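You operate a simulated robot arm through the tools that you are given. There is no shell and no other tool. Be economical: measure what you need, move in short steps, check, and stop when the job is done.

The job below is to be done with a simulated robot arm. You get a single attempt, and the scene is never put back.

Task
Measure the stub in the red ring and fit the collar of that size over it.
Fine: use the caliper and open it again; stand the stub in its holder for the fit.

Only the result counts: the job must be done as asked and must still hold three seconds after the hand-in. Knocking over, shifting, dropping, spilling or breaking anything else fails it.

Robot
A 6-joint arm with a two-finger parallel gripper, fixed in place. Base frame: the origin is at the foot of the arm, x ahead of it, y to its left, z up. Readings come in m, degrees, newtons and seconds.
Its first joint turns from -66.0 to 66.0 degrees. Payload 2.9 kg.
Tool frame: the origin (TCP) lies between the finger pads and is the grasp point; the fingertips stand 0.03 m ahead of it; z points along the fingers, y is the line along which they close. The gripper opens to 0.11 m. The fingers are 0.02 m wide and 0.01 m thick; the gripper's body (0.048 by 0.112 m) begins 0.055 m behind the TCP.
Orientation is that of the tool frame in the base frame, as a unit quaternion [w, x, y, z]. With the fingers straight down and closing along the base's y, the tool's x points along the base's -x, its y along +y and its z along -z.

Tools
- The arm moves only by the tool servo_tool. Its argument "targets" is a list of rows, each an object of numbers (a shift or turn left out is 0, a gripper value left out holds the last): "dx", "dy", "dz": the shift along the base's x, y, z in m; "wx", "wy", "wz": the turn, a rotation vector about the base's x, y, z in degrees. In form: [{"dx": .., "dy": .., "dz": .., "wx": .., "wy": .., "wz": ..}, ...]. A call has 1 to 20 rows; each row is the pose to reach, as a shift and turn from the pose commanded when the call began. "jaw" is the gripper command, from -1 (shut) to 1 (fully open), values between in proportion, set as the call begins (left out, the last holds). Rows are played at 5 a second. More than 0.05 m and 8.6 degrees between two rows, or a gripper value outside its range, and nothing of the call is played. A pose out of reach is approached as far as the arm can. The call stops where the force on the tool passes 90 N (or 10 N more than at its start, if that is more) or the arm is blocked; 0.2 s more then pass. The fingers move at their own pace (about 0.108 m/s each) and stop on an object; they squeeze with about 30 N. The grip force told is the motor's: it shows also when the fingers shut on nothing. Time passes only in rows, and 0.2 s behind the last, so rows that repeat a pose let the fingers close. The reply holds the time, the measured pose of the TCP, the force on the tool along the base axes, the opening and the grip force, in the units named above and with some noise.
- Cameras (640 x 400 px; columns grow to the right, rows downward): "scene" is fixed at [0.0575, 0.4159, 1.4067]; the picture's right is [-0.92, -0.40, 0.00], its down [-0.14, 0.33, -0.93] and it looks along [0.38, -0.85, -0.36] (base axes); focal length 372 px, centre (320, 200). "wrist" rides on the gripper at [0.072, 0.017, -0.103] in the tool frame; the picture's right is [-0.23, 0.97, 0.00], its down [-0.76, -0.18, -0.62] and it looks along [-0.61, -0.14, 0.78] (tool axes); focal length 222 px, centre (320, 200). There is no depth. A picture from a camera that has moved, and an enlarged one, comes with that camera's place and axes in the base frame and with its lens.
- capture(camera): a new picture of that camera. No time passes.
- inspect(camera, box): a new picture of the part [left, top, right, bottom] of that camera's present view, enlarged. No time passes.
- hand_in(): hands the job in; it is judged then, once.

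Work in short steps. Places have to be worked out from the pictures, the camera data and where the tool is seen: move nearer, look again, correct. Check each grasp and each placing, and mend what went wrong. You have 120 turns and 76 pictures in all, those below and enlarged ones among them. Open the gripper and draw the arm clear of the work before you hand the job in, unless the task says otherwise; then end with one line.

The tools are called after "Call:" as a command line: name --argument value ..., lists and objects as JSON in quotes. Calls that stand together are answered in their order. servo_tool: Moves the arm, as the interface text tells. Its arguments: {"type":"object","properties":{"targets":{"type":"array","items":{"type":"object","properties":{"dx":{"type":"number"},"dy":{"type":"number"},"dz":{"type":"number"},"wx":{"type":"number"},"wy":{"type":"number"},"wz":{"type":"number"}}}},"jaw":{"type":"number"}},"required":["targets"]} The other tools are called the same way: capture (camera) takes a picture; inspect (camera, box) takes an enlarged picture of a part of a camera's view; hand_in () hands the job in.

At the start:

```text
clock: 0.0
ee_pos: [0.3958, -0.23, 1.1755]
tool_rot: [0.0, 0.0, 1.0, 0.0]
contact_force: [0.5, -0.3, -0.4]
width: 0.1101
finger_force: 0.0
```

scene: 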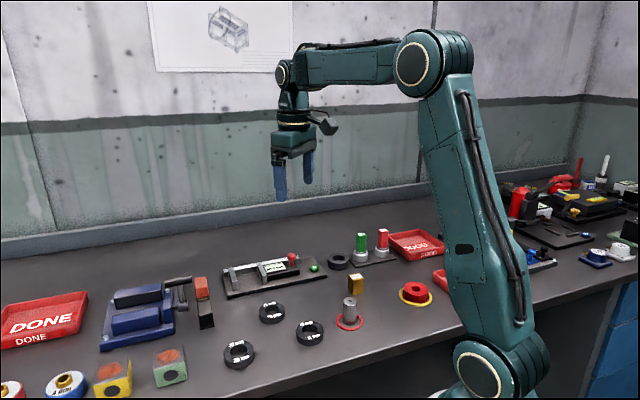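
wrist: 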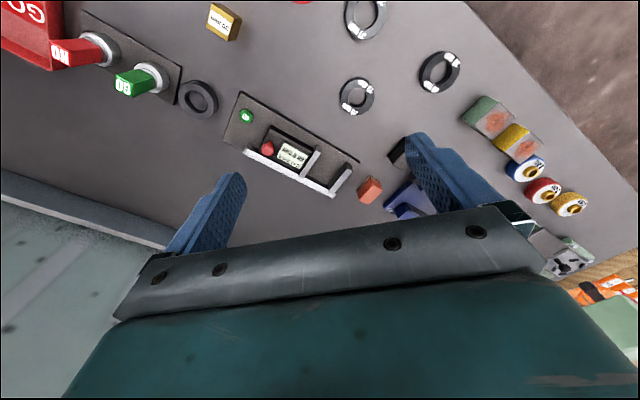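

I'll first look closer at the work area: the caliper, stub, collars and holder.

Call:
inspect --camera "scene" --box '[200, 220, 440, 370]'

Call:
inspect --camera "scene" --box '[0, 250, 240, 400]'

Call:
inspect --camera "wrist" --box '[160, 0, 480, 200]'

```text
2.67 times, centred on (320, 295) of scene
camera zoom: at [0.0575, 0.4159, 1.4067], right [-0.92, -0.4, 0.0], down [-0.14, 0.33, -0.93], along [0.38, -0.85, -0.36], focal length 991 px, centre (320, -53)
```

zoom: 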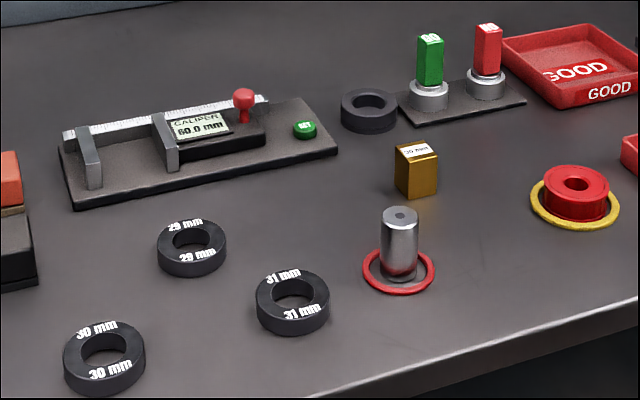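

```text
2.67 times, centred on (120, 325) of scene
camera zoom: at [0.0575, 0.4159, 1.4067], right [-0.92, -0.4, 0.0], down [-0.14, 0.33, -0.93], along [0.38, -0.85, -0.36], focal length 991 px, centre (853, -133)
```

zoom: 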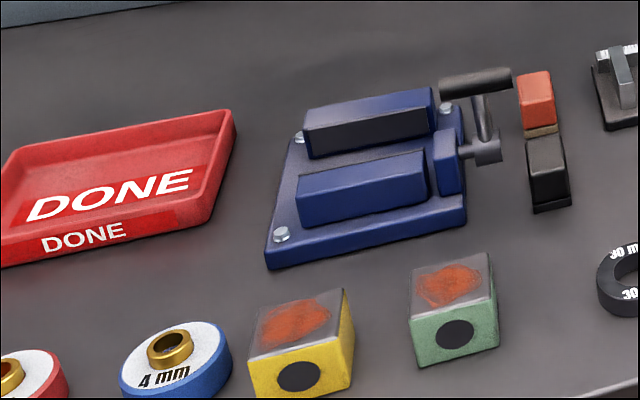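

```text
2.00 times, centred on (320, 100) of wrist
camera zoom: at [0.3245, -0.2132, 1.2787], right [0.23, 0.97, 0.0], down [0.76, -0.18, 0.62], along [0.61, -0.14, -0.78], focal length 444 px, centre (320, 400)
```

zoom: 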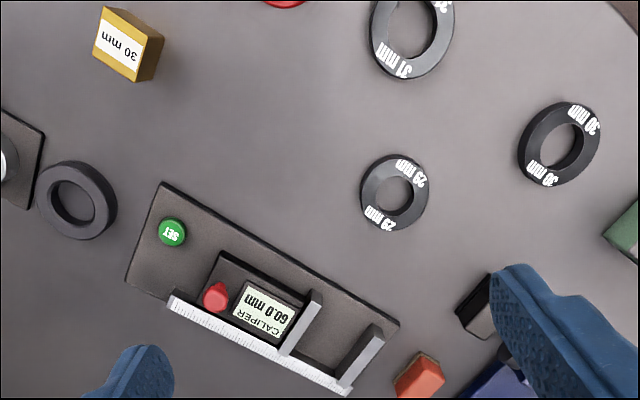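

The scene and wrist rays cross at a surface height near z≈0.86 and not 0.663, so I'll be careful with the height. I back the tool up and lower it a little for a better look.

Call:
servo_tool --targets '[{"dx": -0.04, "dy": 0.02, "dz": -0.01}, {"dx": -0.08, "dy": 0.04, "dz": -0.02}, {"dx": -0.12, "dy": 0.06, "dz": -0.04}, {"dx": -0.14, "dy": 0.06, "dz": -0.06}, {"dx": -0.14, "dy": 0.06, "dz": -0.06}]'

Call:
capture --camera "wrist"

Call:
capture --camera "scene"

```text
clock: 1.2
ee_pos: [0.2569, -0.1736, 1.1124]
tool_rot: [0.0, 0.001, 1.0, 0.0]
contact_force: [0.2, 0.0, -0.9]
width: 0.1099
finger_force: 0.0
```

```text
70 pictures are left
camera wrist: at [0.1857, -0.156, 1.217], right [0.23, 0.97, 0.0], down [0.76, -0.18, 0.62], along [0.61, -0.14, -0.78], focal length 222 px, centre (320, 200)
```

wrist: 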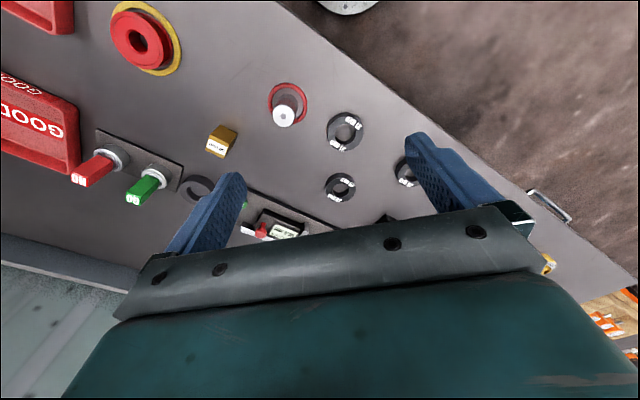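

```text
69 pictures are left
```

scene: 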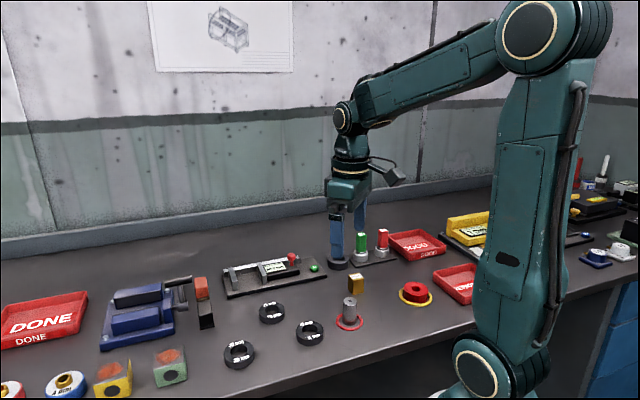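

Call:
inspect --camera "scene" --box '[325, 225, 435, 335]'

Call:
inspect --camera "wrist" --box '[140, 60, 420, 240]'

Call:
inspect --camera "scene" --box '[215, 240, 335, 310]'

```text
3.64 times, centred on (380, 280) of scene
camera zoom: at [0.0574, 0.4159, 1.4067], right [-0.92, -0.4, 0.0], down [-0.14, 0.33, -0.93], along [0.38, -0.85, -0.36], focal length 1351 px, centre (102, -91)
```

zoom: 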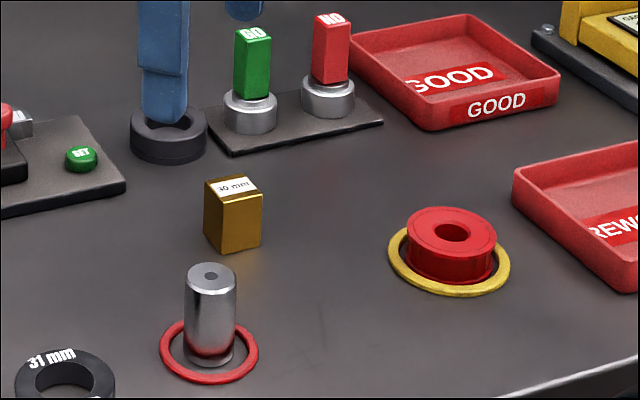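

```text
2.22 times, centred on (280, 150) of wrist
camera zoom: at [0.1857, -0.156, 1.217], right [0.23, 0.97, 0.0], down [0.76, -0.18, 0.62], along [0.61, -0.14, -0.78], focal length 494 px, centre (409, 311)
```

zoom: 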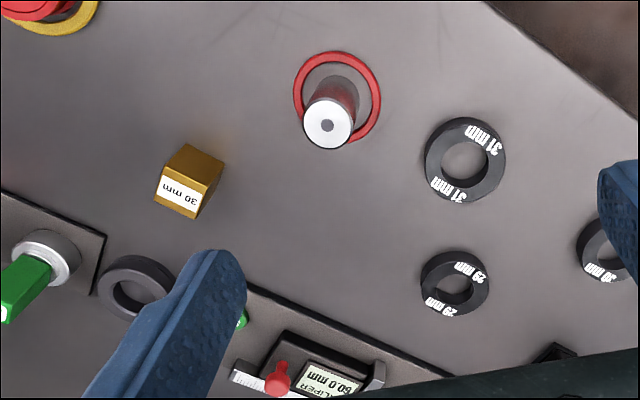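

```text
5.33 times, centred on (275, 275) of scene
camera zoom: at [0.0574, 0.4159, 1.4067], right [-0.92, -0.4, 0.0], down [-0.14, 0.33, -0.93], along [0.38, -0.85, -0.36], focal length 1982 px, centre (560, -200)
```

zoom: 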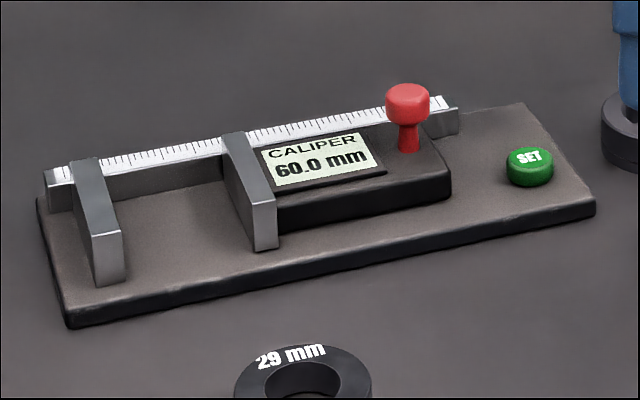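

The stub stands at about (0.275,-0.228) with its top near z≈0.90. I go over it at a safe height and look again.

Call:
servo_tool --targets '[{"dx": 0.01, "dy": -0.03, "dz": -0.03}, {"dx": 0.018, "dy": -0.058, "dz": -0.06}, {"dx": 0.018, "dy": -0.058, "dz": -0.09}, {"dx": 0.018, "dy": -0.058, "dz": -0.11}, {"dx": 0.018, "dy": -0.058, "dz": -0.11}]'

Call:
capture --camera "wrist"

Call:
inspect --camera "scene" --box '[270, 200, 430, 340]'

```text
clock: 2.4
ee_pos: [0.2764, -0.231, 1.007]
tool_rot: [0.0, 0.0, 1.0, 0.0]
contact_force: [-1.0, -0.7, 0.1]
width: 0.1104
finger_force: 0.0
```

```text
65 pictures are left
camera wrist: at [0.2044, -0.2135, 1.1103], right [0.23, 0.97, 0.0], down [0.76, -0.18, 0.62], along [0.61, -0.14, -0.78], focal length 222 px, centre (320, 200)
```

wrist: 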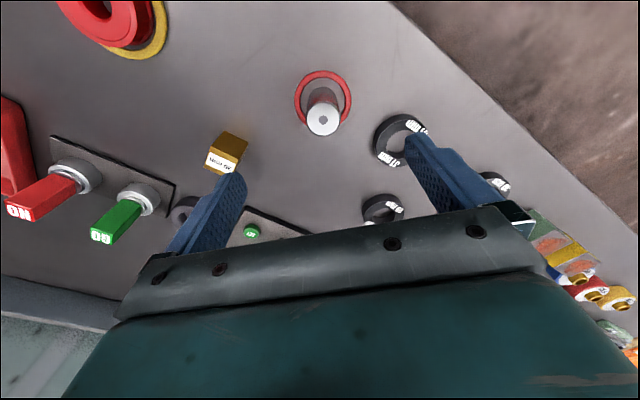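

```text
2.86 times, centred on (350, 270) of scene
camera zoom: at [0.0575, 0.4159, 1.4067], right [-0.92, -0.4, 0.0], down [-0.14, 0.33, -0.93], along [0.38, -0.85, -0.36], focal length 1062 px, centre (234, 0)
```

zoom: 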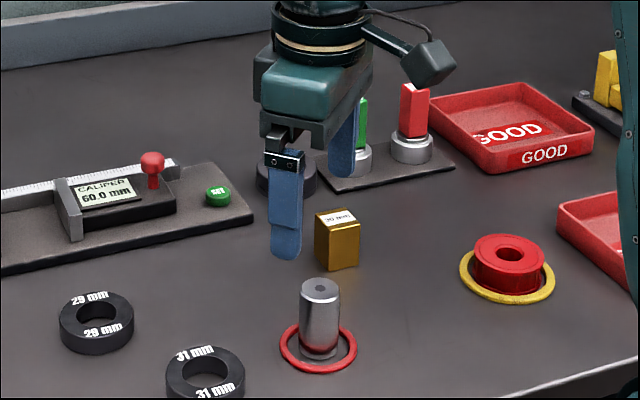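

The stub axis is at about (0.272,-0.226), top z≈0.907. I lower over its upper part only, with the fingertips staying above about z 0.88, and look before closing.

Call:
servo_tool --targets '[{"dx": -0.003, "dy": 0.004, "dz": -0.03}, {"dx": -0.003, "dy": 0.004, "dz": -0.06}, {"dx": -0.003, "dy": 0.004, "dz": -0.09}, {"dx": -0.003, "dy": 0.004, "dz": -0.09}]' --jaw 0.2

Call:
capture --camera "wrist"

Call:
inspect --camera "scene" --box '[290, 230, 410, 340]'

```text
clock: 3.4
ee_pos: [0.2745, -0.2248, 0.9155]
tool_rot: [0.0, 0.0, 1.0, 0.0]
contact_force: [-0.5, 0.0, 0.0]
width: 0.066
finger_force: 0.0
```

```text
63 pictures are left
camera wrist: at [0.2021, -0.2084, 1.0196], right [0.23, 0.97, 0.0], down [0.76, -0.18, 0.62], along [0.61, -0.14, -0.78], focal length 222 px, centre (320, 200)
```

wrist: 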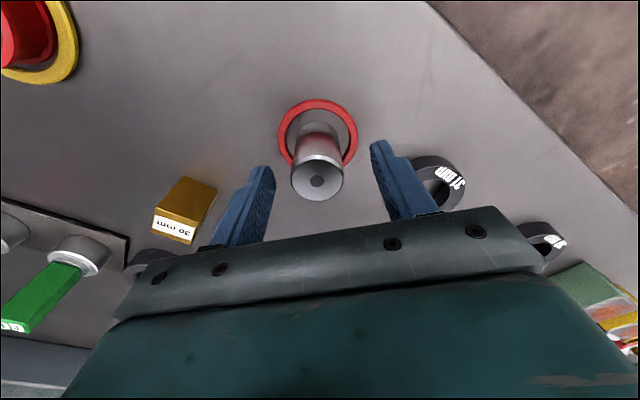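

```text
3.64 times, centred on (350, 285) of scene
camera zoom: at [0.0575, 0.4159, 1.4067], right [-0.92, -0.4, 0.0], down [-0.14, 0.33, -0.93], along [0.38, -0.85, -0.36], focal length 1351 px, centre (211, -109)
```

zoom: 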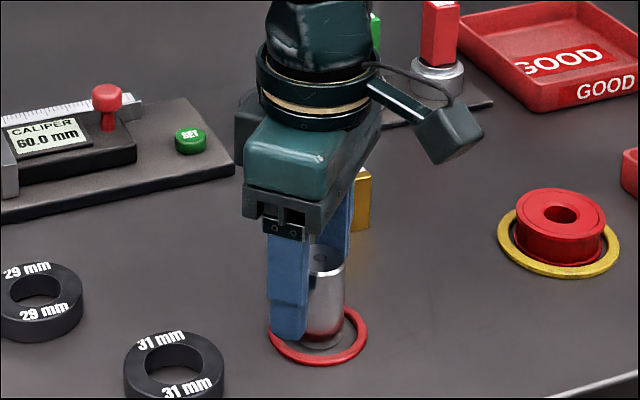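

Fingers straddle the upper ~20 mm of the stub, well centred. I close and let the fingers settle.

Call:
servo_tool --targets '[{}, {}, {}, {}]' --jaw -1

```text
clock: 4.4
ee_pos: [0.2734, -0.2253, 0.9169]
tool_rot: [0.0, 0.0, 1.0, 0.0]
contact_force: [-0.3, -0.1, 0.0]
width: 0.0304
finger_force: 29.5
```

The width reads about 30.4 mm and is noisy, so I still need the caliper. I lift and look toward the caliper.

Call:
servo_tool --targets '[{"dz": 0.03}, {"dz": 0.06}, {"dz": 0.09}, {"dz": 0.12, "dx": 0.02}, {"dz": 0.13, "dx": 0.04}, {"dz": 0.13, "dx": 0.04}]'

Call:
capture --camera "wrist"

Call:
inspect --camera "scene" --box '[200, 180, 440, 340]'

```text
clock: 5.8
ee_pos: [0.31, -0.2232, 1.0472]
tool_rot: [0.0, 0.0, 1.0, 0.0]
contact_force: [-0.2, -0.2, -3.4]
width: 0.0303
finger_force: 30.1
```

```text
61 pictures are left
camera wrist: at [0.2385, -0.2052, 1.1509], right [0.23, 0.97, 0.0], down [0.76, -0.18, 0.62], along [0.61, -0.14, -0.78], focal length 222 px, centre (320, 200)
```

wrist: 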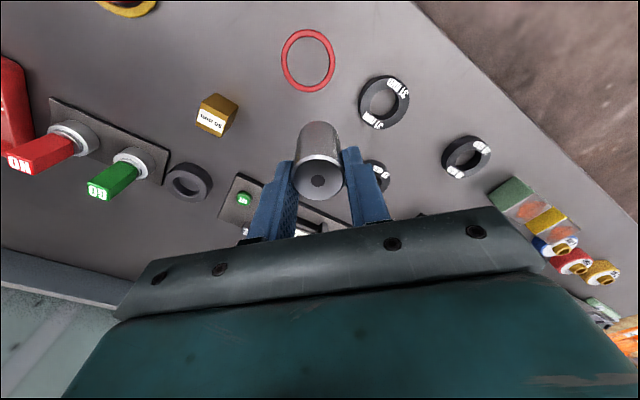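

```text
2.50 times, centred on (320, 260) of scene
camera zoom: at [0.0575, 0.4159, 1.4068], right [-0.92, -0.4, 0.0], down [-0.14, 0.33, -0.93], along [0.38, -0.85, -0.36], focal length 929 px, centre (320, 50)
```

zoom: 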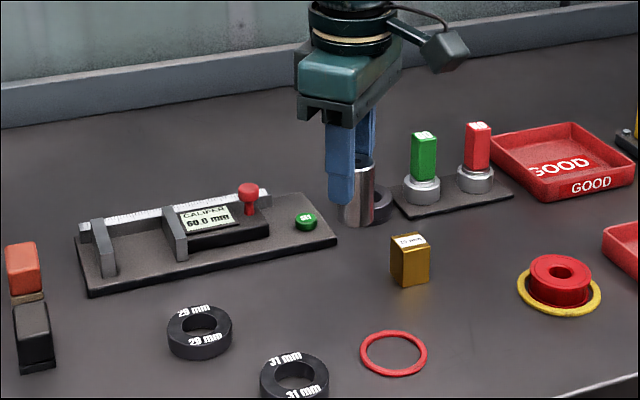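

The stub is held firmly and the red ring is only a floor mark. I move toward the caliper high up, turning the tool −45° so that the camera looks straight into the jaw gap.

Call:
servo_tool --targets '[{"dx": 0.03, "dy": 0.006, "dz": 0.01, "wz": -7.5}, {"dx": 0.06, "dy": 0.012, "dz": 0.02, "wz": -15}, {"dx": 0.09, "dy": 0.02, "dz": 0.02, "wz": -22.5}, {"dx": 0.12, "dy": 0.03, "dz": 0.02, "wz": -30}, {"dx": 0.15, "dy": 0.035, "dz": 0.02, "wz": -37.5}, {"dx": 0.18, "dy": 0.04, "dz": 0.02, "wz": -45}, {"dx": 0.19, "dy": 0.04, "dz": 0.02, "wz": -45}, {"dx": 0.19, "dy": 0.04, "dz": 0.02, "wz": -45}]'

Call:
capture --camera "wrist"

Call:
inspect --camera "scene" --box '[180, 160, 400, 330]'

```text
clock: 7.6
ee_pos: [0.501, -0.1834, 1.0656]
tool_rot: [0.0, 0.383, 0.924, 0.0]
contact_force: [-0.1, 0.2, -3.1]
width: 0.0304
finger_force: 29.4
```

```text
59 pictures are left
camera wrist: at [0.4627, -0.1199, 1.1694], right [0.85, 0.53, 0.0], down [0.41, -0.66, 0.62], along [0.33, -0.53, -0.78], focal length 222 px, centre (320, 200)
```

wrist: 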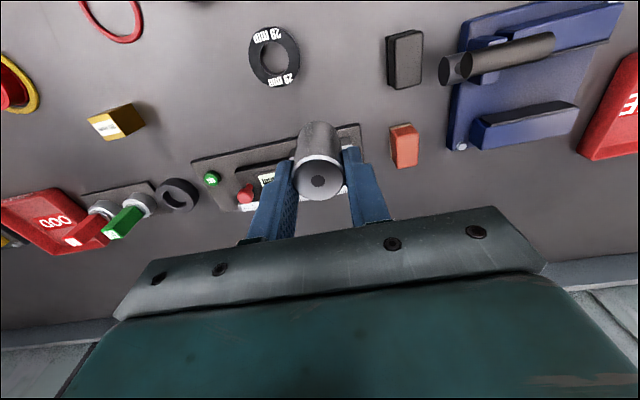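

```text
2.35 times, centred on (290, 245) of scene
camera zoom: at [0.0575, 0.4159, 1.4068], right [-0.92, -0.4, 0.0], down [-0.14, 0.33, -0.93], along [0.38, -0.85, -0.36], focal length 874 px, centre (391, 94)
```

zoom: 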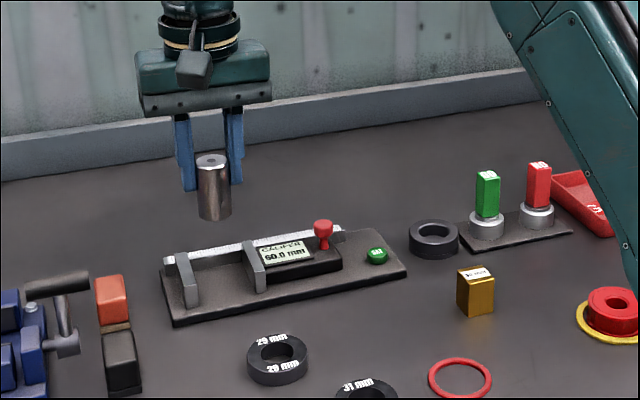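

I enlarge the caliper for precise jaw coordinates.

Call:
inspect --camera "scene" --box '[235, 245, 325, 305]'

Call:
inspect --camera "wrist" --box '[180, 110, 370, 230]'

```text
6.67 times, centred on (280, 275) of scene
camera zoom: at [0.0575, 0.4159, 1.4068], right [-0.92, -0.4, 0.0], down [-0.14, 0.33, -0.93], along [0.38, -0.85, -0.36], focal length 2477 px, centre (587, -300)
```

zoom: 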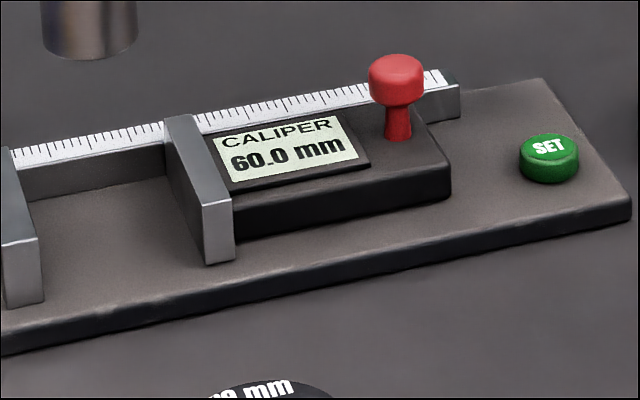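

```text
3.33 times, centred on (275, 170) of wrist
camera zoom: at [0.4627, -0.1199, 1.1694], right [0.85, 0.53, 0.0], down [0.41, -0.66, 0.62], along [0.33, -0.53, -0.78], focal length 740 px, centre (470, 300)
```

zoom: 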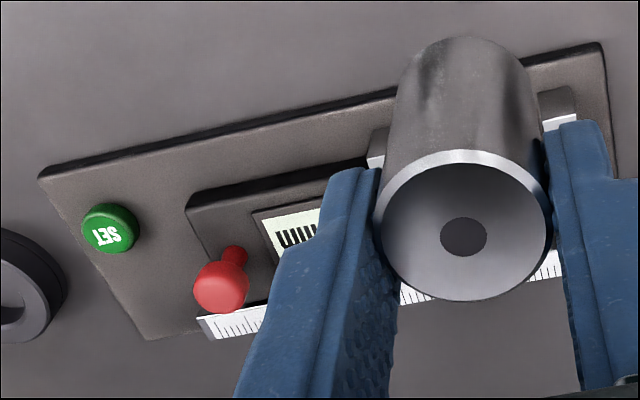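

The fixed jaw's inner front corner is near (0.562,-0.216) and the gap opens along (0.71,0.70). I move the stub over the gap centre, a bit toward the fixed jaw, still above the jaws.

Call:
servo_tool --targets '[{"dx": 0.02, "dy": -0.022, "dz": -0.01}, {"dx": 0.04, "dy": -0.044, "dz": -0.03}, {"dx": 0.057, "dy": -0.062, "dz": -0.05}, {"dx": 0.057, "dy": -0.062, "dz": -0.065}, {"dx": 0.057, "dy": -0.062, "dz": -0.065}]'

Call:
inspect --camera "wrist" --box '[200, 90, 440, 240]'

Call:
inspect --camera "scene" --box '[210, 210, 330, 310]'

```text
clock: 8.8
ee_pos: [0.5565, -0.2459, 0.9993]
tool_rot: [0.0, 0.382, 0.924, 0.001]
contact_force: [0.1, 0.2, -3.1]
width: 0.0305
finger_force: 29.6
```

```text
2.67 times, centred on (320, 165) of wrist
camera zoom: at [0.5185, -0.1829, 1.1033], right [0.85, 0.53, 0.0], down [0.41, -0.66, 0.62], along [0.33, -0.53, -0.78], focal length 592 px, centre (320, 293)
```

zoom: 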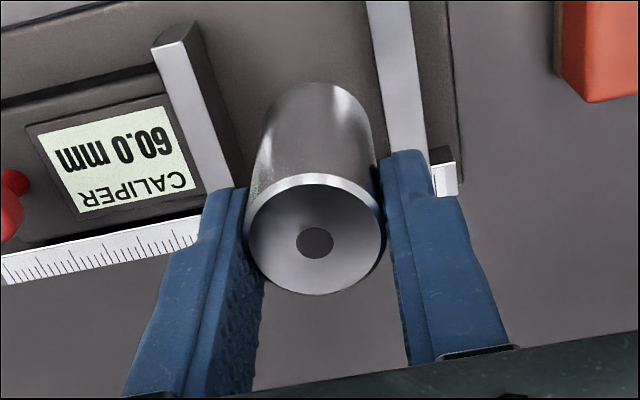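

```text
4.00 times, centred on (270, 260) of scene
camera zoom: at [0.0575, 0.4159, 1.4068], right [-0.92, -0.4, 0.0], down [-0.14, 0.33, -0.93], along [0.38, -0.85, -0.36], focal length 1486 px, centre (520, -40)
```

zoom: 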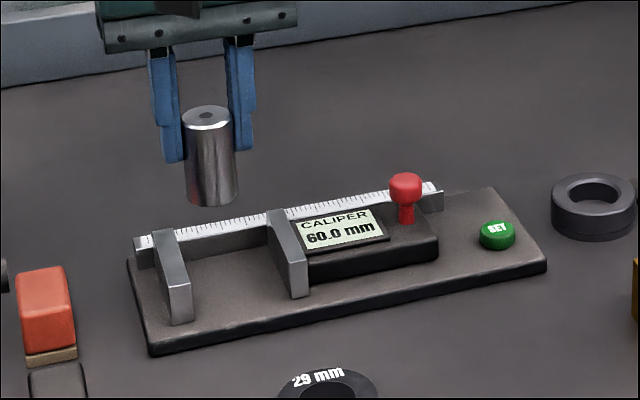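

The jaw tops come out at about z≈0.898, and the stub sits over the gap about 6 mm off the fixed jaw. I lower it to just above the plate and check.

Call:
servo_tool --targets '[{"dx": -0.001, "dy": -0.001, "dz": -0.015}, {"dx": -0.001, "dy": -0.001, "dz": -0.03}, {"dx": -0.001, "dy": -0.001, "dz": -0.043}, {"dx": -0.001, "dy": -0.001, "dz": -0.043}]'

Call:
inspect --camera "scene" --box '[210, 210, 330, 310]'

Call:
inspect --camera "wrist" --box '[200, 90, 440, 240]'

```text
clock: 9.8
ee_pos: [0.5567, -0.2485, 0.9546]
tool_rot: [0.0, 0.382, 0.924, -0.001]
contact_force: [-0.2, 0.3, -3.1]
width: 0.0306
finger_force: 29.5
```

```text
4.00 times, centred on (270, 260) of scene
camera zoom: at [0.0575, 0.4159, 1.4068], right [-0.92, -0.4, 0.0], down [-0.14, 0.33, -0.93], along [0.38, -0.85, -0.36], focal length 1486 px, centre (520, -40)
```

zoom: 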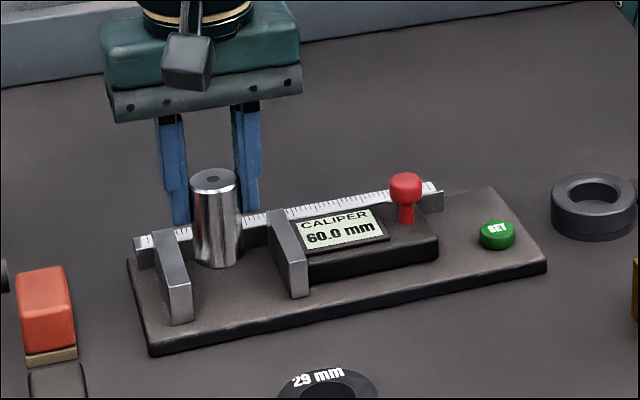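

```text
2.67 times, centred on (320, 165) of wrist
camera zoom: at [0.5179, -0.1838, 1.0595], right [0.85, 0.53, 0.0], down [0.41, -0.66, 0.62], along [0.33, -0.53, -0.78], focal length 592 px, centre (320, 293)
```

zoom: 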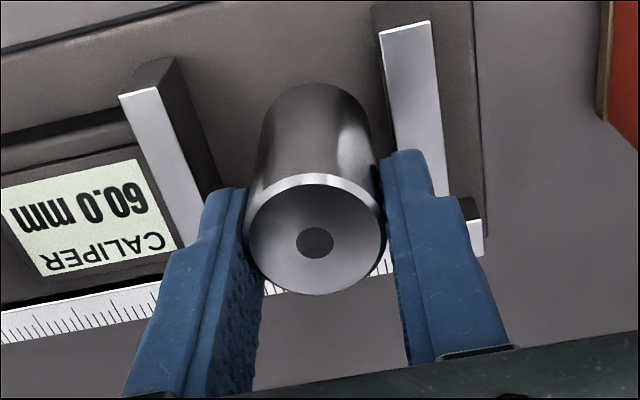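

Well aligned. I lower in small steps, watching the force for contact.

Call:
servo_tool --targets '[{"dz": -0.004}, {"dz": -0.008}, {"dz": -0.008}]'

Call:
servo_tool --targets '[{"dz": -0.002}, {"dz": -0.003}, {"dz": -0.003}]'

```text
clock: 10.6
ee_pos: [0.5571, -0.2467, 0.949]
tool_rot: [0.0, 0.383, 0.924, 0.0]
contact_force: [-0.3, 0.7, -2.7]
width: 0.0303
finger_force: 29.8
```

```text
clock: 11.4
ee_pos: [0.5568, -0.2474, 0.9457]
tool_rot: [0.0, 0.382, 0.924, 0.0]
contact_force: [-0.1, 0.7, -2.7]
width: 0.0306
finger_force: 29.5
```

No contact yet. I continue down in small steps.

Call:
servo_tool --targets '[{"dz": -0.002}, {"dz": -0.004}, {"dz": -0.004}]'

Call:
inspect --camera "scene" --box '[225, 235, 315, 305]'

```text
clock: 12.2
ee_pos: [0.5575, -0.2474, 0.9423]
tool_rot: [0.0, 0.383, 0.924, 0.0]
contact_force: [-0.5, 0.0, -2.5]
width: 0.0305
finger_force: 30.2
```

```text
5.71 times, centred on (270, 270) of scene
camera zoom: at [0.0575, 0.4159, 1.4068], right [-0.92, -0.4, 0.0], down [-0.14, 0.33, -0.93], along [0.38, -0.85, -0.36], focal length 2123 px, centre (606, -200)
```

zoom: 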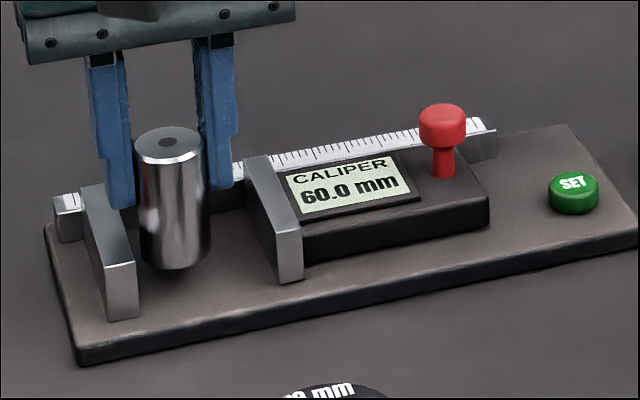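

Call:
servo_tool --targets '[{"dz": -0.002}, {"dz": -0.004}, {"dz": -0.004}]'

```text
clock: 13.0
ee_pos: [0.5578, -0.2473, 0.9375]
tool_rot: [0.0, 0.383, 0.924, 0.0]
contact_force: [-0.4, 0.6, -2.6]
width: 0.0304
finger_force: 30.1
```

Still no contact, so I keep going down.

Call:
servo_tool --targets '[{"dz": -0.002}, {"dz": -0.003}, {"dz": -0.003}]'

Call:
servo_tool --targets '[{"dz": -0.0015}, {"dz": -0.003}, {"dz": -0.003}]'

Call:
inspect --camera "scene" --box '[225, 235, 315, 305]'

```text
clock: 13.8
ee_pos: [0.5568, -0.2477, 0.9363]
tool_rot: [0.001, 0.382, 0.924, 0.0]
contact_force: [-0.5, -1.2, -2.1]
width: 0.0306
finger_force: 30.3
```

```text
clock: 14.6
ee_pos: [0.5559, -0.2471, 0.9322]
tool_rot: [0.001, 0.384, 0.923, -0.001]
contact_force: [0.0, 0.5, -2.3]
width: 0.0306
finger_force: 29.9
```

```text
5.71 times, centred on (270, 270) of scene
camera zoom: at [0.0575, 0.4159, 1.4068], right [-0.92, -0.4, 0.0], down [-0.14, 0.33, -0.93], along [0.38, -0.85, -0.36], focal length 2123 px, centre (606, -200)
```

zoom: 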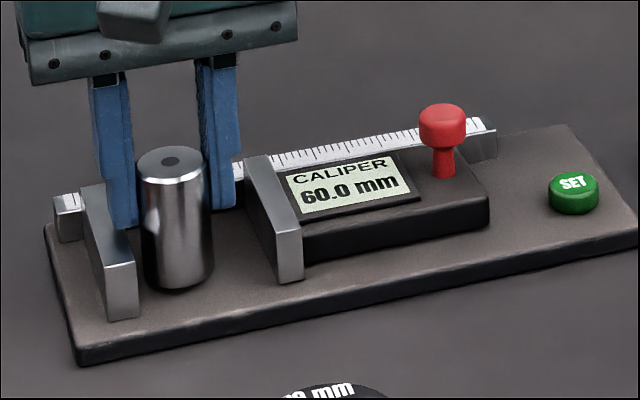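

The fingertips (z≈0.902) are nearly level with the jaw tops. I lift a little and centre the stub in the 60 mm gap so both fingers also fit between the jaws, then check.

Call:
servo_tool --targets '[{"dz": 0.004}, {"dx": -0.0053, "dy": -0.0053, "dz": 0.005}, {"dx": -0.0053, "dy": -0.0053, "dz": 0.005}]'

Call:
inspect --camera "wrist" --box '[230, 100, 410, 220]'

```text
clock: 15.4
ee_pos: [0.5503, -0.2523, 0.936]
tool_rot: [0.0, 0.383, 0.924, 0.0]
contact_force: [0.3, 0.3, -3.3]
width: 0.0304
finger_force: 30.1
```

```text
3.33 times, centred on (320, 160) of wrist
camera zoom: at [0.5124, -0.1894, 1.0403], right [0.85, 0.53, 0.0], down [0.41, -0.66, 0.62], along [0.33, -0.53, -0.78], focal length 740 px, centre (320, 333)
```

zoom: 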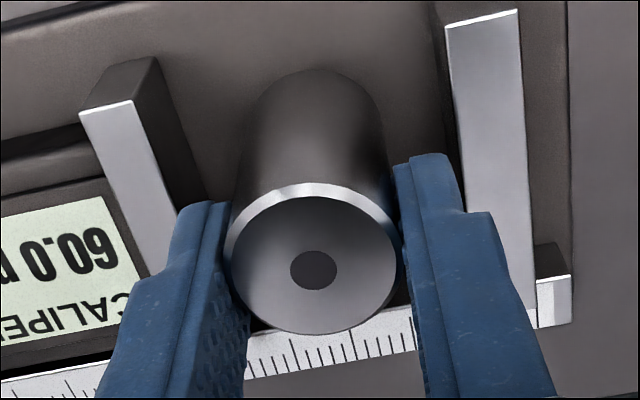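

Both fingers now line up inside the gap. I lower in small steps to contact.

Call:
servo_tool --targets '[{"dz": -0.003}, {"dz": -0.006}, {"dz": -0.007}, {"dz": -0.007}]'

Call:
servo_tool --targets '[{"dz": -0.001}, {"dz": -0.002}, {"dz": -0.002}]'

Call:
inspect --camera "scene" --box '[225, 235, 315, 305]'

```text
clock: 16.4
ee_pos: [0.5521, -0.2536, 0.9299]
tool_rot: [0.0, 0.383, 0.924, 0.0]
contact_force: [0.1, 0.8, -2.7]
width: 0.0303
finger_force: 29.9
```

```text
clock: 17.2
ee_pos: [0.553, -0.2528, 0.9281]
tool_rot: [0.002, 0.383, 0.924, 0.001]
contact_force: [-1.0, -0.3, 1.3]
width: 0.0305
finger_force: 29.8
```

```text
5.71 times, centred on (270, 270) of scene
camera zoom: at [0.0574, 0.4159, 1.4068], right [-0.92, -0.4, 0.0], down [-0.14, 0.33, -0.93], along [0.38, -0.85, -0.36], focal length 2123 px, centre (606, -200)
```

zoom: 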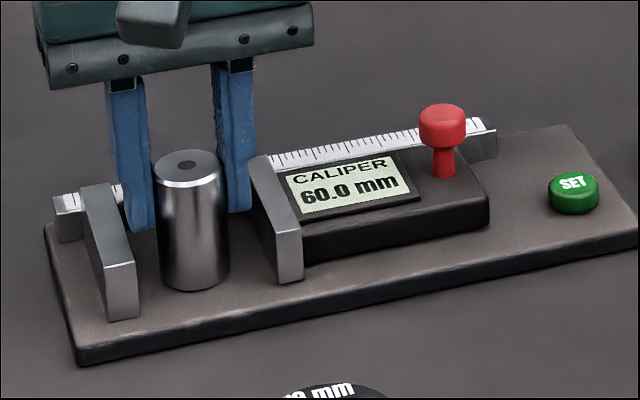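

Contact: the vertical force went from −2.7 to +1.3. I open only slightly (≈36 mm) so I don't push the jaws, then rise.

Call:
servo_tool --targets '[{}, {}, {}]' --jaw -0.36

Call:
servo_tool --targets '[{"dz": 0.01}, {"dz": 0.03}, {"dz": 0.06}, {"dz": 0.1}, {"dz": 0.1}]'

Call:
inspect --camera "wrist" --box '[160, 80, 420, 240]'

Call:
inspect --camera "scene" --box '[225, 235, 315, 305]'

```text
clock: 18.0
ee_pos: [0.552, -0.2531, 0.9271]
tool_rot: [0.0, 0.382, 0.924, 0.0]
contact_force: [-0.3, 0.0, -0.1]
width: 0.0354
finger_force: 0.0
```

```text
clock: 19.2
ee_pos: [0.5538, -0.2499, 1.029]
tool_rot: [0.0, 0.383, 0.924, -0.001]
contact_force: [0.6, 0.0, 0.0]
width: 0.0353
finger_force: 0.0
```

```text
2.46 times, centred on (290, 160) of wrist
camera zoom: at [0.5148, -0.1873, 1.1322], right [0.85, 0.53, 0.0], down [0.41, -0.66, 0.62], along [0.33, -0.53, -0.78], focal length 547 px, centre (394, 298)
```

zoom: 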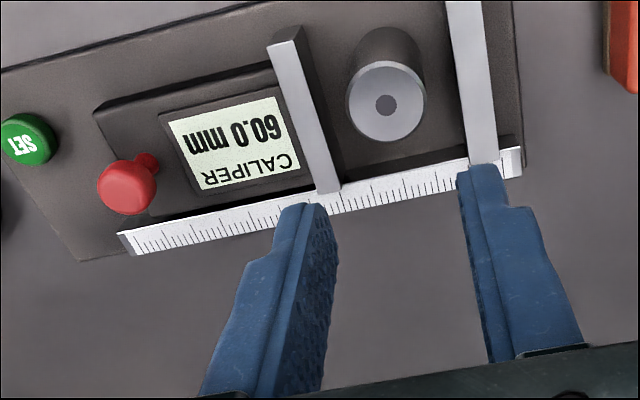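

```text
5.71 times, centred on (270, 270) of scene
camera zoom: at [0.0575, 0.4159, 1.4067], right [-0.92, -0.4, 0.0], down [-0.14, 0.33, -0.93], along [0.38, -0.85, -0.36], focal length 2123 px, centre (606, -200)
```

zoom: 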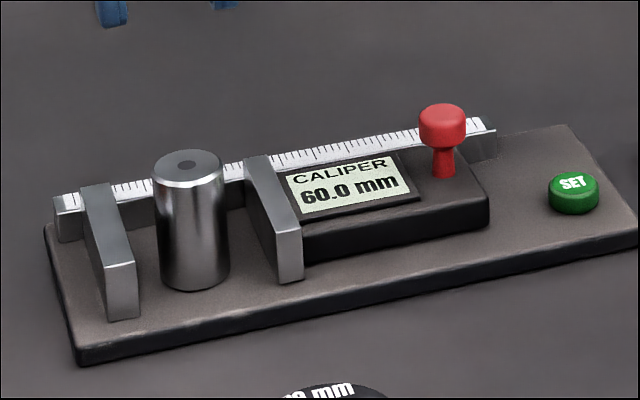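

The stub stands upright between the jaws. The knob head is at about (0.477,-0.335), top z≈0.925; I move over it with the gripper moderately open.

Call:
servo_tool --targets '[{"dx": -0.025, "dy": -0.028}, {"dx": -0.05, "dy": -0.055, "dz": -0.01}, {"dx": -0.0745, "dy": -0.083, "dz": -0.03}, {"dx": -0.0745, "dy": -0.083, "dz": -0.04}, {"dx": -0.0745, "dy": -0.083, "dz": -0.04}]' --jaw -0.09

Call:
inspect --camera "wrist" --box '[220, 80, 460, 230]'

Call:
inspect --camera "scene" --box '[225, 215, 345, 305]'

```text
clock: 20.4
ee_pos: [0.4783, -0.3371, 0.9911]
tool_rot: [0.0, 0.382, 0.924, 0.0]
contact_force: [0.5, 0.4, -0.1]
width: 0.0502
finger_force: 0.0
```

```text
2.67 times, centred on (340, 155) of wrist
camera zoom: at [0.4393, -0.2733, 1.0943], right [0.85, 0.53, 0.0], down [0.41, -0.66, 0.62], along [0.33, -0.53, -0.78], focal length 592 px, centre (267, 320)
```

zoom: 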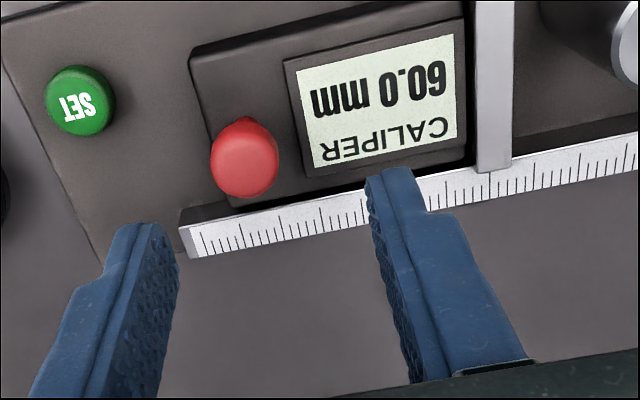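

```text
4.44 times, centred on (285, 260) of scene
camera zoom: at [0.0575, 0.4159, 1.4067], right [-0.92, -0.4, 0.0], down [-0.14, 0.33, -0.93], along [0.38, -0.85, -0.36], focal length 1652 px, centre (476, -67)
```

zoom: 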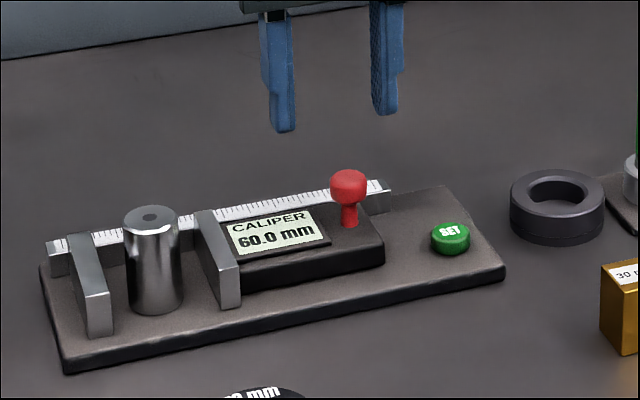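

Knob refined to (0.4755,-0.342), top ≈0.916. I lower the open fingers around it.

Call:
servo_tool --targets '[{"dx": -0.002, "dy": -0.006, "dz": -0.02}, {"dx": -0.002, "dy": -0.006, "dz": -0.04}, {"dx": -0.002, "dy": -0.006, "dz": -0.055}, {"dx": -0.002, "dy": -0.006, "dz": -0.055}]'

Call:
inspect --camera "wrist" --box '[220, 80, 460, 230]'

Call:
inspect --camera "scene" --box '[225, 215, 345, 305]'

```text
clock: 21.4
ee_pos: [0.4752, -0.3444, 0.9347]
tool_rot: [0.0, 0.383, 0.924, -0.001]
contact_force: [0.1, 0.2, 0.4]
width: 0.05
finger_force: 0.1
```

```text
2.67 times, centred on (340, 155) of wrist
camera zoom: at [0.437, -0.2803, 1.0383], right [0.85, 0.53, 0.0], down [0.41, -0.66, 0.62], along [0.33, -0.53, -0.78], focal length 592 px, centre (267, 320)
```

zoom: 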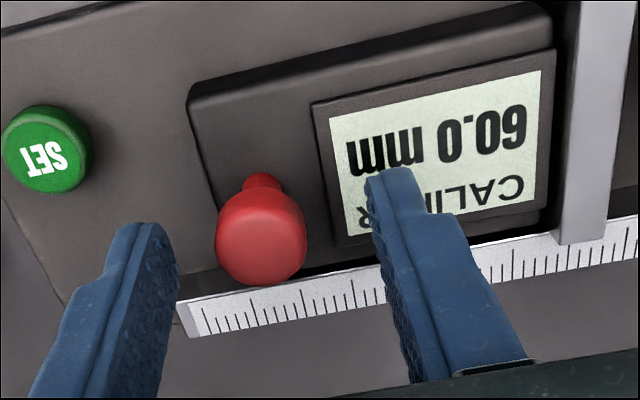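

```text
4.44 times, centred on (285, 260) of scene
camera zoom: at [0.0575, 0.4159, 1.4067], right [-0.92, -0.4, 0.0], down [-0.14, 0.33, -0.93], along [0.38, -0.85, -0.36], focal length 1652 px, centre (476, -67)
```

zoom: 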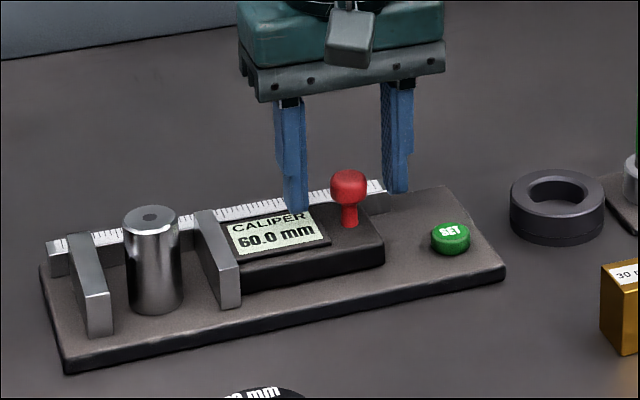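

The knob is centred between the fingers. I close on it.

Call:
servo_tool --targets '[{}, {}, {}]' --jaw -1

Call:
inspect --camera "scene" --box '[225, 215, 345, 305]'

```text
clock: 22.2
ee_pos: [0.4748, -0.344, 0.9357]
tool_rot: [0.0, 0.382, 0.924, 0.0]
contact_force: [0.5, -0.7, -1.7]
width: 0.0214
finger_force: 44.9
```

```text
4.44 times, centred on (285, 260) of scene
camera zoom: at [0.0575, 0.4159, 1.4068], right [-0.92, -0.4, 0.0], down [-0.14, 0.33, -0.93], along [0.38, -0.85, -0.36], focal length 1652 px, centre (476, -67)
```

zoom: 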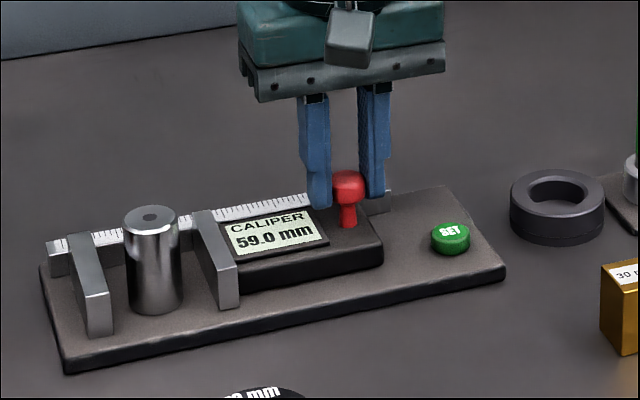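

The knob is gripped and the display reads 59.0. I push the slide along (0.707,0.707), first 22 mm, then check.

Call:
servo_tool --targets '[{"dx": 0.0028, "dy": 0.0028}, {"dx": 0.0057, "dy": 0.0057}, {"dx": 0.0085, "dy": 0.0085}, {"dx": 0.0113, "dy": 0.0113}, {"dx": 0.0141, "dy": 0.0141}, {"dx": 0.0156, "dy": 0.0156}, {"dx": 0.0156, "dy": 0.0156}]'

Call:
inspect --camera "scene" --box '[225, 215, 345, 305]'

```text
clock: 23.8
ee_pos: [0.491, -0.3282, 0.9344]
tool_rot: [0.002, 0.383, 0.924, 0.0]
contact_force: [6.7, -10.4, 11.5]
width: 0.0212
finger_force: 45.5
```

```text
4.44 times, centred on (285, 260) of scene
camera zoom: at [0.0575, 0.4158, 1.4068], right [-0.92, -0.4, 0.0], down [-0.14, 0.33, -0.93], along [0.38, -0.85, -0.36], focal length 1652 px, centre (476, -67)
```

zoom: 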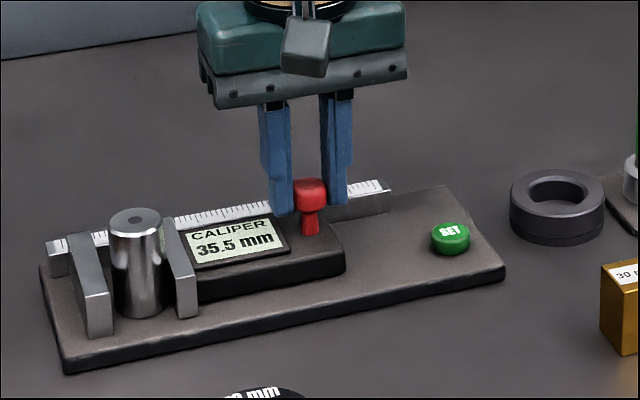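

Reading 35.5. There's some sideways load, so I correct slightly and continue in fine steps.

Call:
servo_tool --targets '[{"dx": 0.001, "dy": 0.0003}, {"dx": 0.002, "dy": 0.0012}, {"dx": 0.003, "dy": 0.0021}, {"dx": 0.003, "dy": 0.0021}]'

Call:
inspect --camera "scene" --box '[225, 215, 345, 305]'

```text
clock: 24.8
ee_pos: [0.4959, -0.324, 0.9338]
tool_rot: [0.001, 0.382, 0.924, 0.001]
contact_force: [4.5, -6.3, 17.0]
width: 0.0213
finger_force: 45.0
```

```text
4.44 times, centred on (285, 260) of scene
camera zoom: at [0.0573, 0.4159, 1.4067], right [-0.92, -0.4, 0.0], down [-0.14, 0.33, -0.93], along [0.38, -0.85, -0.36], focal length 1652 px, centre (476, -67)
```

zoom: 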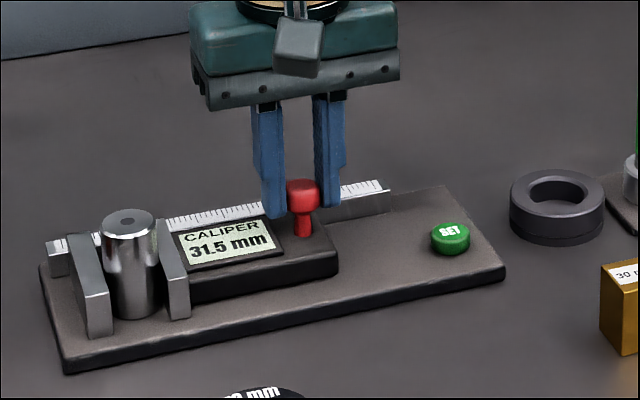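

31.5 and still free. I go on in 1 mm steps until the slide stops.

Call:
servo_tool --targets '[{"dx": 0.0006, "dy": 0.0004, "dz": 0.0005}, {"dx": 0.0011, "dy": 0.0007, "dz": 0.001}, {"dx": 0.0011, "dy": 0.0007, "dz": 0.001}]'

Call:
inspect --camera "scene" --box '[235, 245, 305, 305]'

```text
clock: 25.6
ee_pos: [0.4955, -0.3247, 0.9347]
tool_rot: [-0.001, 0.384, 0.923, 0.0]
contact_force: [7.3, -12.0, 4.1]
width: 0.0214
finger_force: 45.5
```

```text
6.67 times, centred on (270, 275) of scene
camera zoom: at [0.0576, 0.4156, 1.4068], right [-0.92, -0.4, 0.0], down [-0.14, 0.33, -0.93], along [0.38, -0.85, -0.36], focal length 2477 px, centre (653, -300)
```

zoom: 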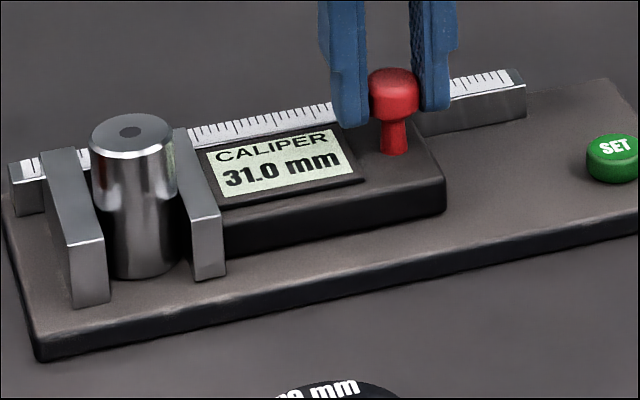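

31.0, perhaps touching. I push on gently to confirm.

Call:
servo_tool --targets '[{"dx": 0.0008, "dy": 0.0006}, {"dx": 0.0016, "dy": 0.0012}, {"dx": 0.0016, "dy": 0.0012}]'

Call:
inspect --camera "scene" --box '[235, 245, 305, 305]'

```text
clock: 26.4
ee_pos: [0.4948, -0.3236, 0.9345]
tool_rot: [-0.001, 0.385, 0.923, 0.0]
contact_force: [-9.6, -24.2, 4.8]
width: 0.0212
finger_force: 45.1
```

```text
6.67 times, centred on (270, 275) of scene
camera zoom: at [0.0571, 0.4153, 1.4069], right [-0.92, -0.4, 0.0], down [-0.14, 0.33, -0.93], along [0.38, -0.85, -0.36], focal length 2477 px, centre (653, -300)
```

zoom: 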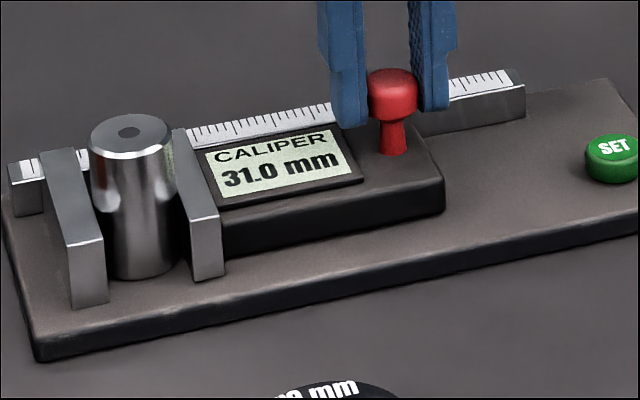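

The slide is stopped on the stub (≈24 N along the axis) at 31.0 mm. My gripper gave ~30.45 mm, so the caliper may have a zero error; I'll check that after taking the stub out. First I open the caliper again.

Call:
servo_tool --targets '[{"dx": -0.002, "dy": -0.0017}, {"dx": -0.006, "dy": -0.0055, "dz": -0.001}, {"dx": -0.01, "dy": -0.009, "dz": -0.001}, {"dx": -0.014, "dy": -0.0128, "dz": -0.001}, {"dx": -0.018, "dy": -0.0165, "dz": -0.001}, {"dx": -0.022, "dy": -0.0203, "dz": -0.001}, {"dx": -0.022, "dy": -0.0203, "dz": -0.001}]'

Call:
inspect --camera "scene" --box '[225, 215, 345, 305]'

```text
clock: 28.0
ee_pos: [0.4767, -0.3435, 0.9349]
tool_rot: [0.0, 0.383, 0.924, 0.001]
contact_force: [-3.9, 4.8, 25.8]
width: 0.0212
finger_force: 45.0
```

```text
4.44 times, centred on (285, 260) of scene
camera zoom: at [0.057, 0.4163, 1.4066], right [-0.92, -0.4, 0.0], down [-0.14, 0.33, -0.93], along [0.38, -0.85, -0.36], focal length 1652 px, centre (476, -67)
```

zoom: 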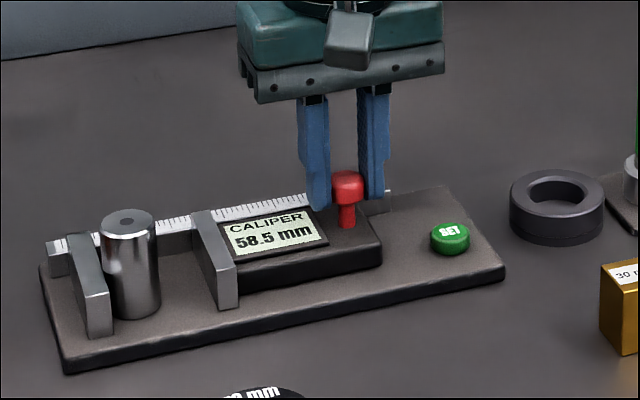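

58.5; I pull the last 2 mm, then release the knob and rise.

Call:
servo_tool --targets '[{"dx": -0.0006, "dy": -0.0008, "dz": 0.0015}, {"dx": -0.0012, "dy": -0.0014, "dz": 0.0015}, {"dx": -0.0012, "dy": -0.0014, "dz": 0.0015}]'

Call:
servo_tool --targets '[{}, {}, {}]' --jaw -0.09

Call:
servo_tool --targets '[{"dz": 0.02}, {"dz": 0.05}, {"dz": 0.09}, {"dz": 0.09}]'

Call:
inspect --camera "scene" --box '[225, 215, 345, 305]'

```text
clock: 28.8
ee_pos: [0.4745, -0.3449, 0.9344]
tool_rot: [0.001, 0.382, 0.924, 0.0]
contact_force: [3.7, 5.5, 19.7]
width: 0.0214
finger_force: 45.0
```

```text
clock: 29.6
ee_pos: [0.4743, -0.3449, 0.9332]
tool_rot: [-0.001, 0.383, 0.924, 0.001]
contact_force: [0.1, -0.3, 0.8]
width: 0.0501
finger_force: 0.0
```

```text
clock: 30.6
ee_pos: [0.4745, -0.3449, 1.0252]
tool_rot: [0.0, 0.381, 0.924, 0.0]
contact_force: [-1.2, 0.2, 0.1]
width: 0.05
finger_force: 0.1
```

```text
4.44 times, centred on (285, 260) of scene
camera zoom: at [0.0575, 0.4159, 1.4067], right [-0.92, -0.4, 0.0], down [-0.14, 0.33, -0.93], along [0.38, -0.85, -0.36], focal length 1652 px, centre (476, -67)
```

zoom: 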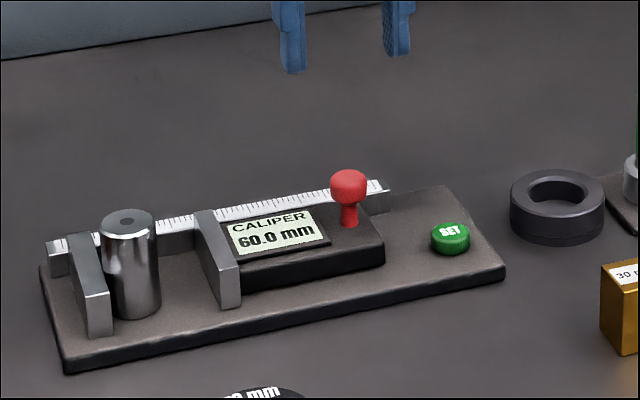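

The caliper is open at 60.0. The stub now stands near the fixed jaw at about (0.562,-0.242); I go over it and look.

Call:
servo_tool --targets '[{"dx": 0.022, "dy": 0.025}, {"dx": 0.044, "dy": 0.05}, {"dx": 0.066, "dy": 0.076}, {"dx": 0.088, "dy": 0.102}, {"dx": 0.088, "dy": 0.102, "dz": -0.03}, {"dx": 0.088, "dy": 0.102, "dz": -0.03}]'

Call:
inspect --camera "wrist" --box '[200, 70, 440, 220]'

```text
clock: 32.0
ee_pos: [0.565, -0.2406, 0.9966]
tool_rot: [0.0, 0.382, 0.924, 0.0]
contact_force: [-0.8, 0.1, -0.6]
width: 0.0504
finger_force: 0.0
```

```text
2.67 times, centred on (320, 145) of wrist
camera zoom: at [0.5263, -0.1774, 1.1004], right [0.85, 0.53, 0.0], down [0.41, -0.66, 0.62], along [0.33, -0.53, -0.78], focal length 592 px, centre (320, 347)
```

zoom: 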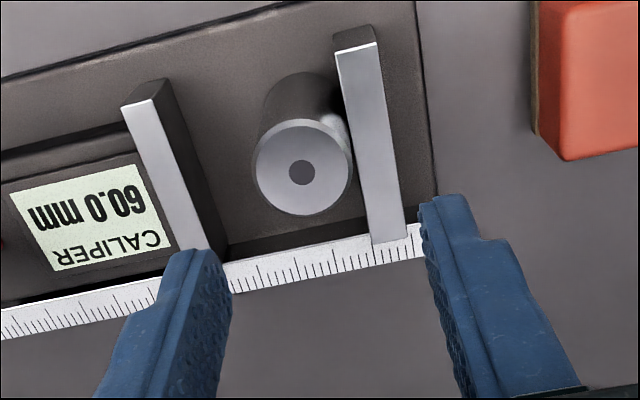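

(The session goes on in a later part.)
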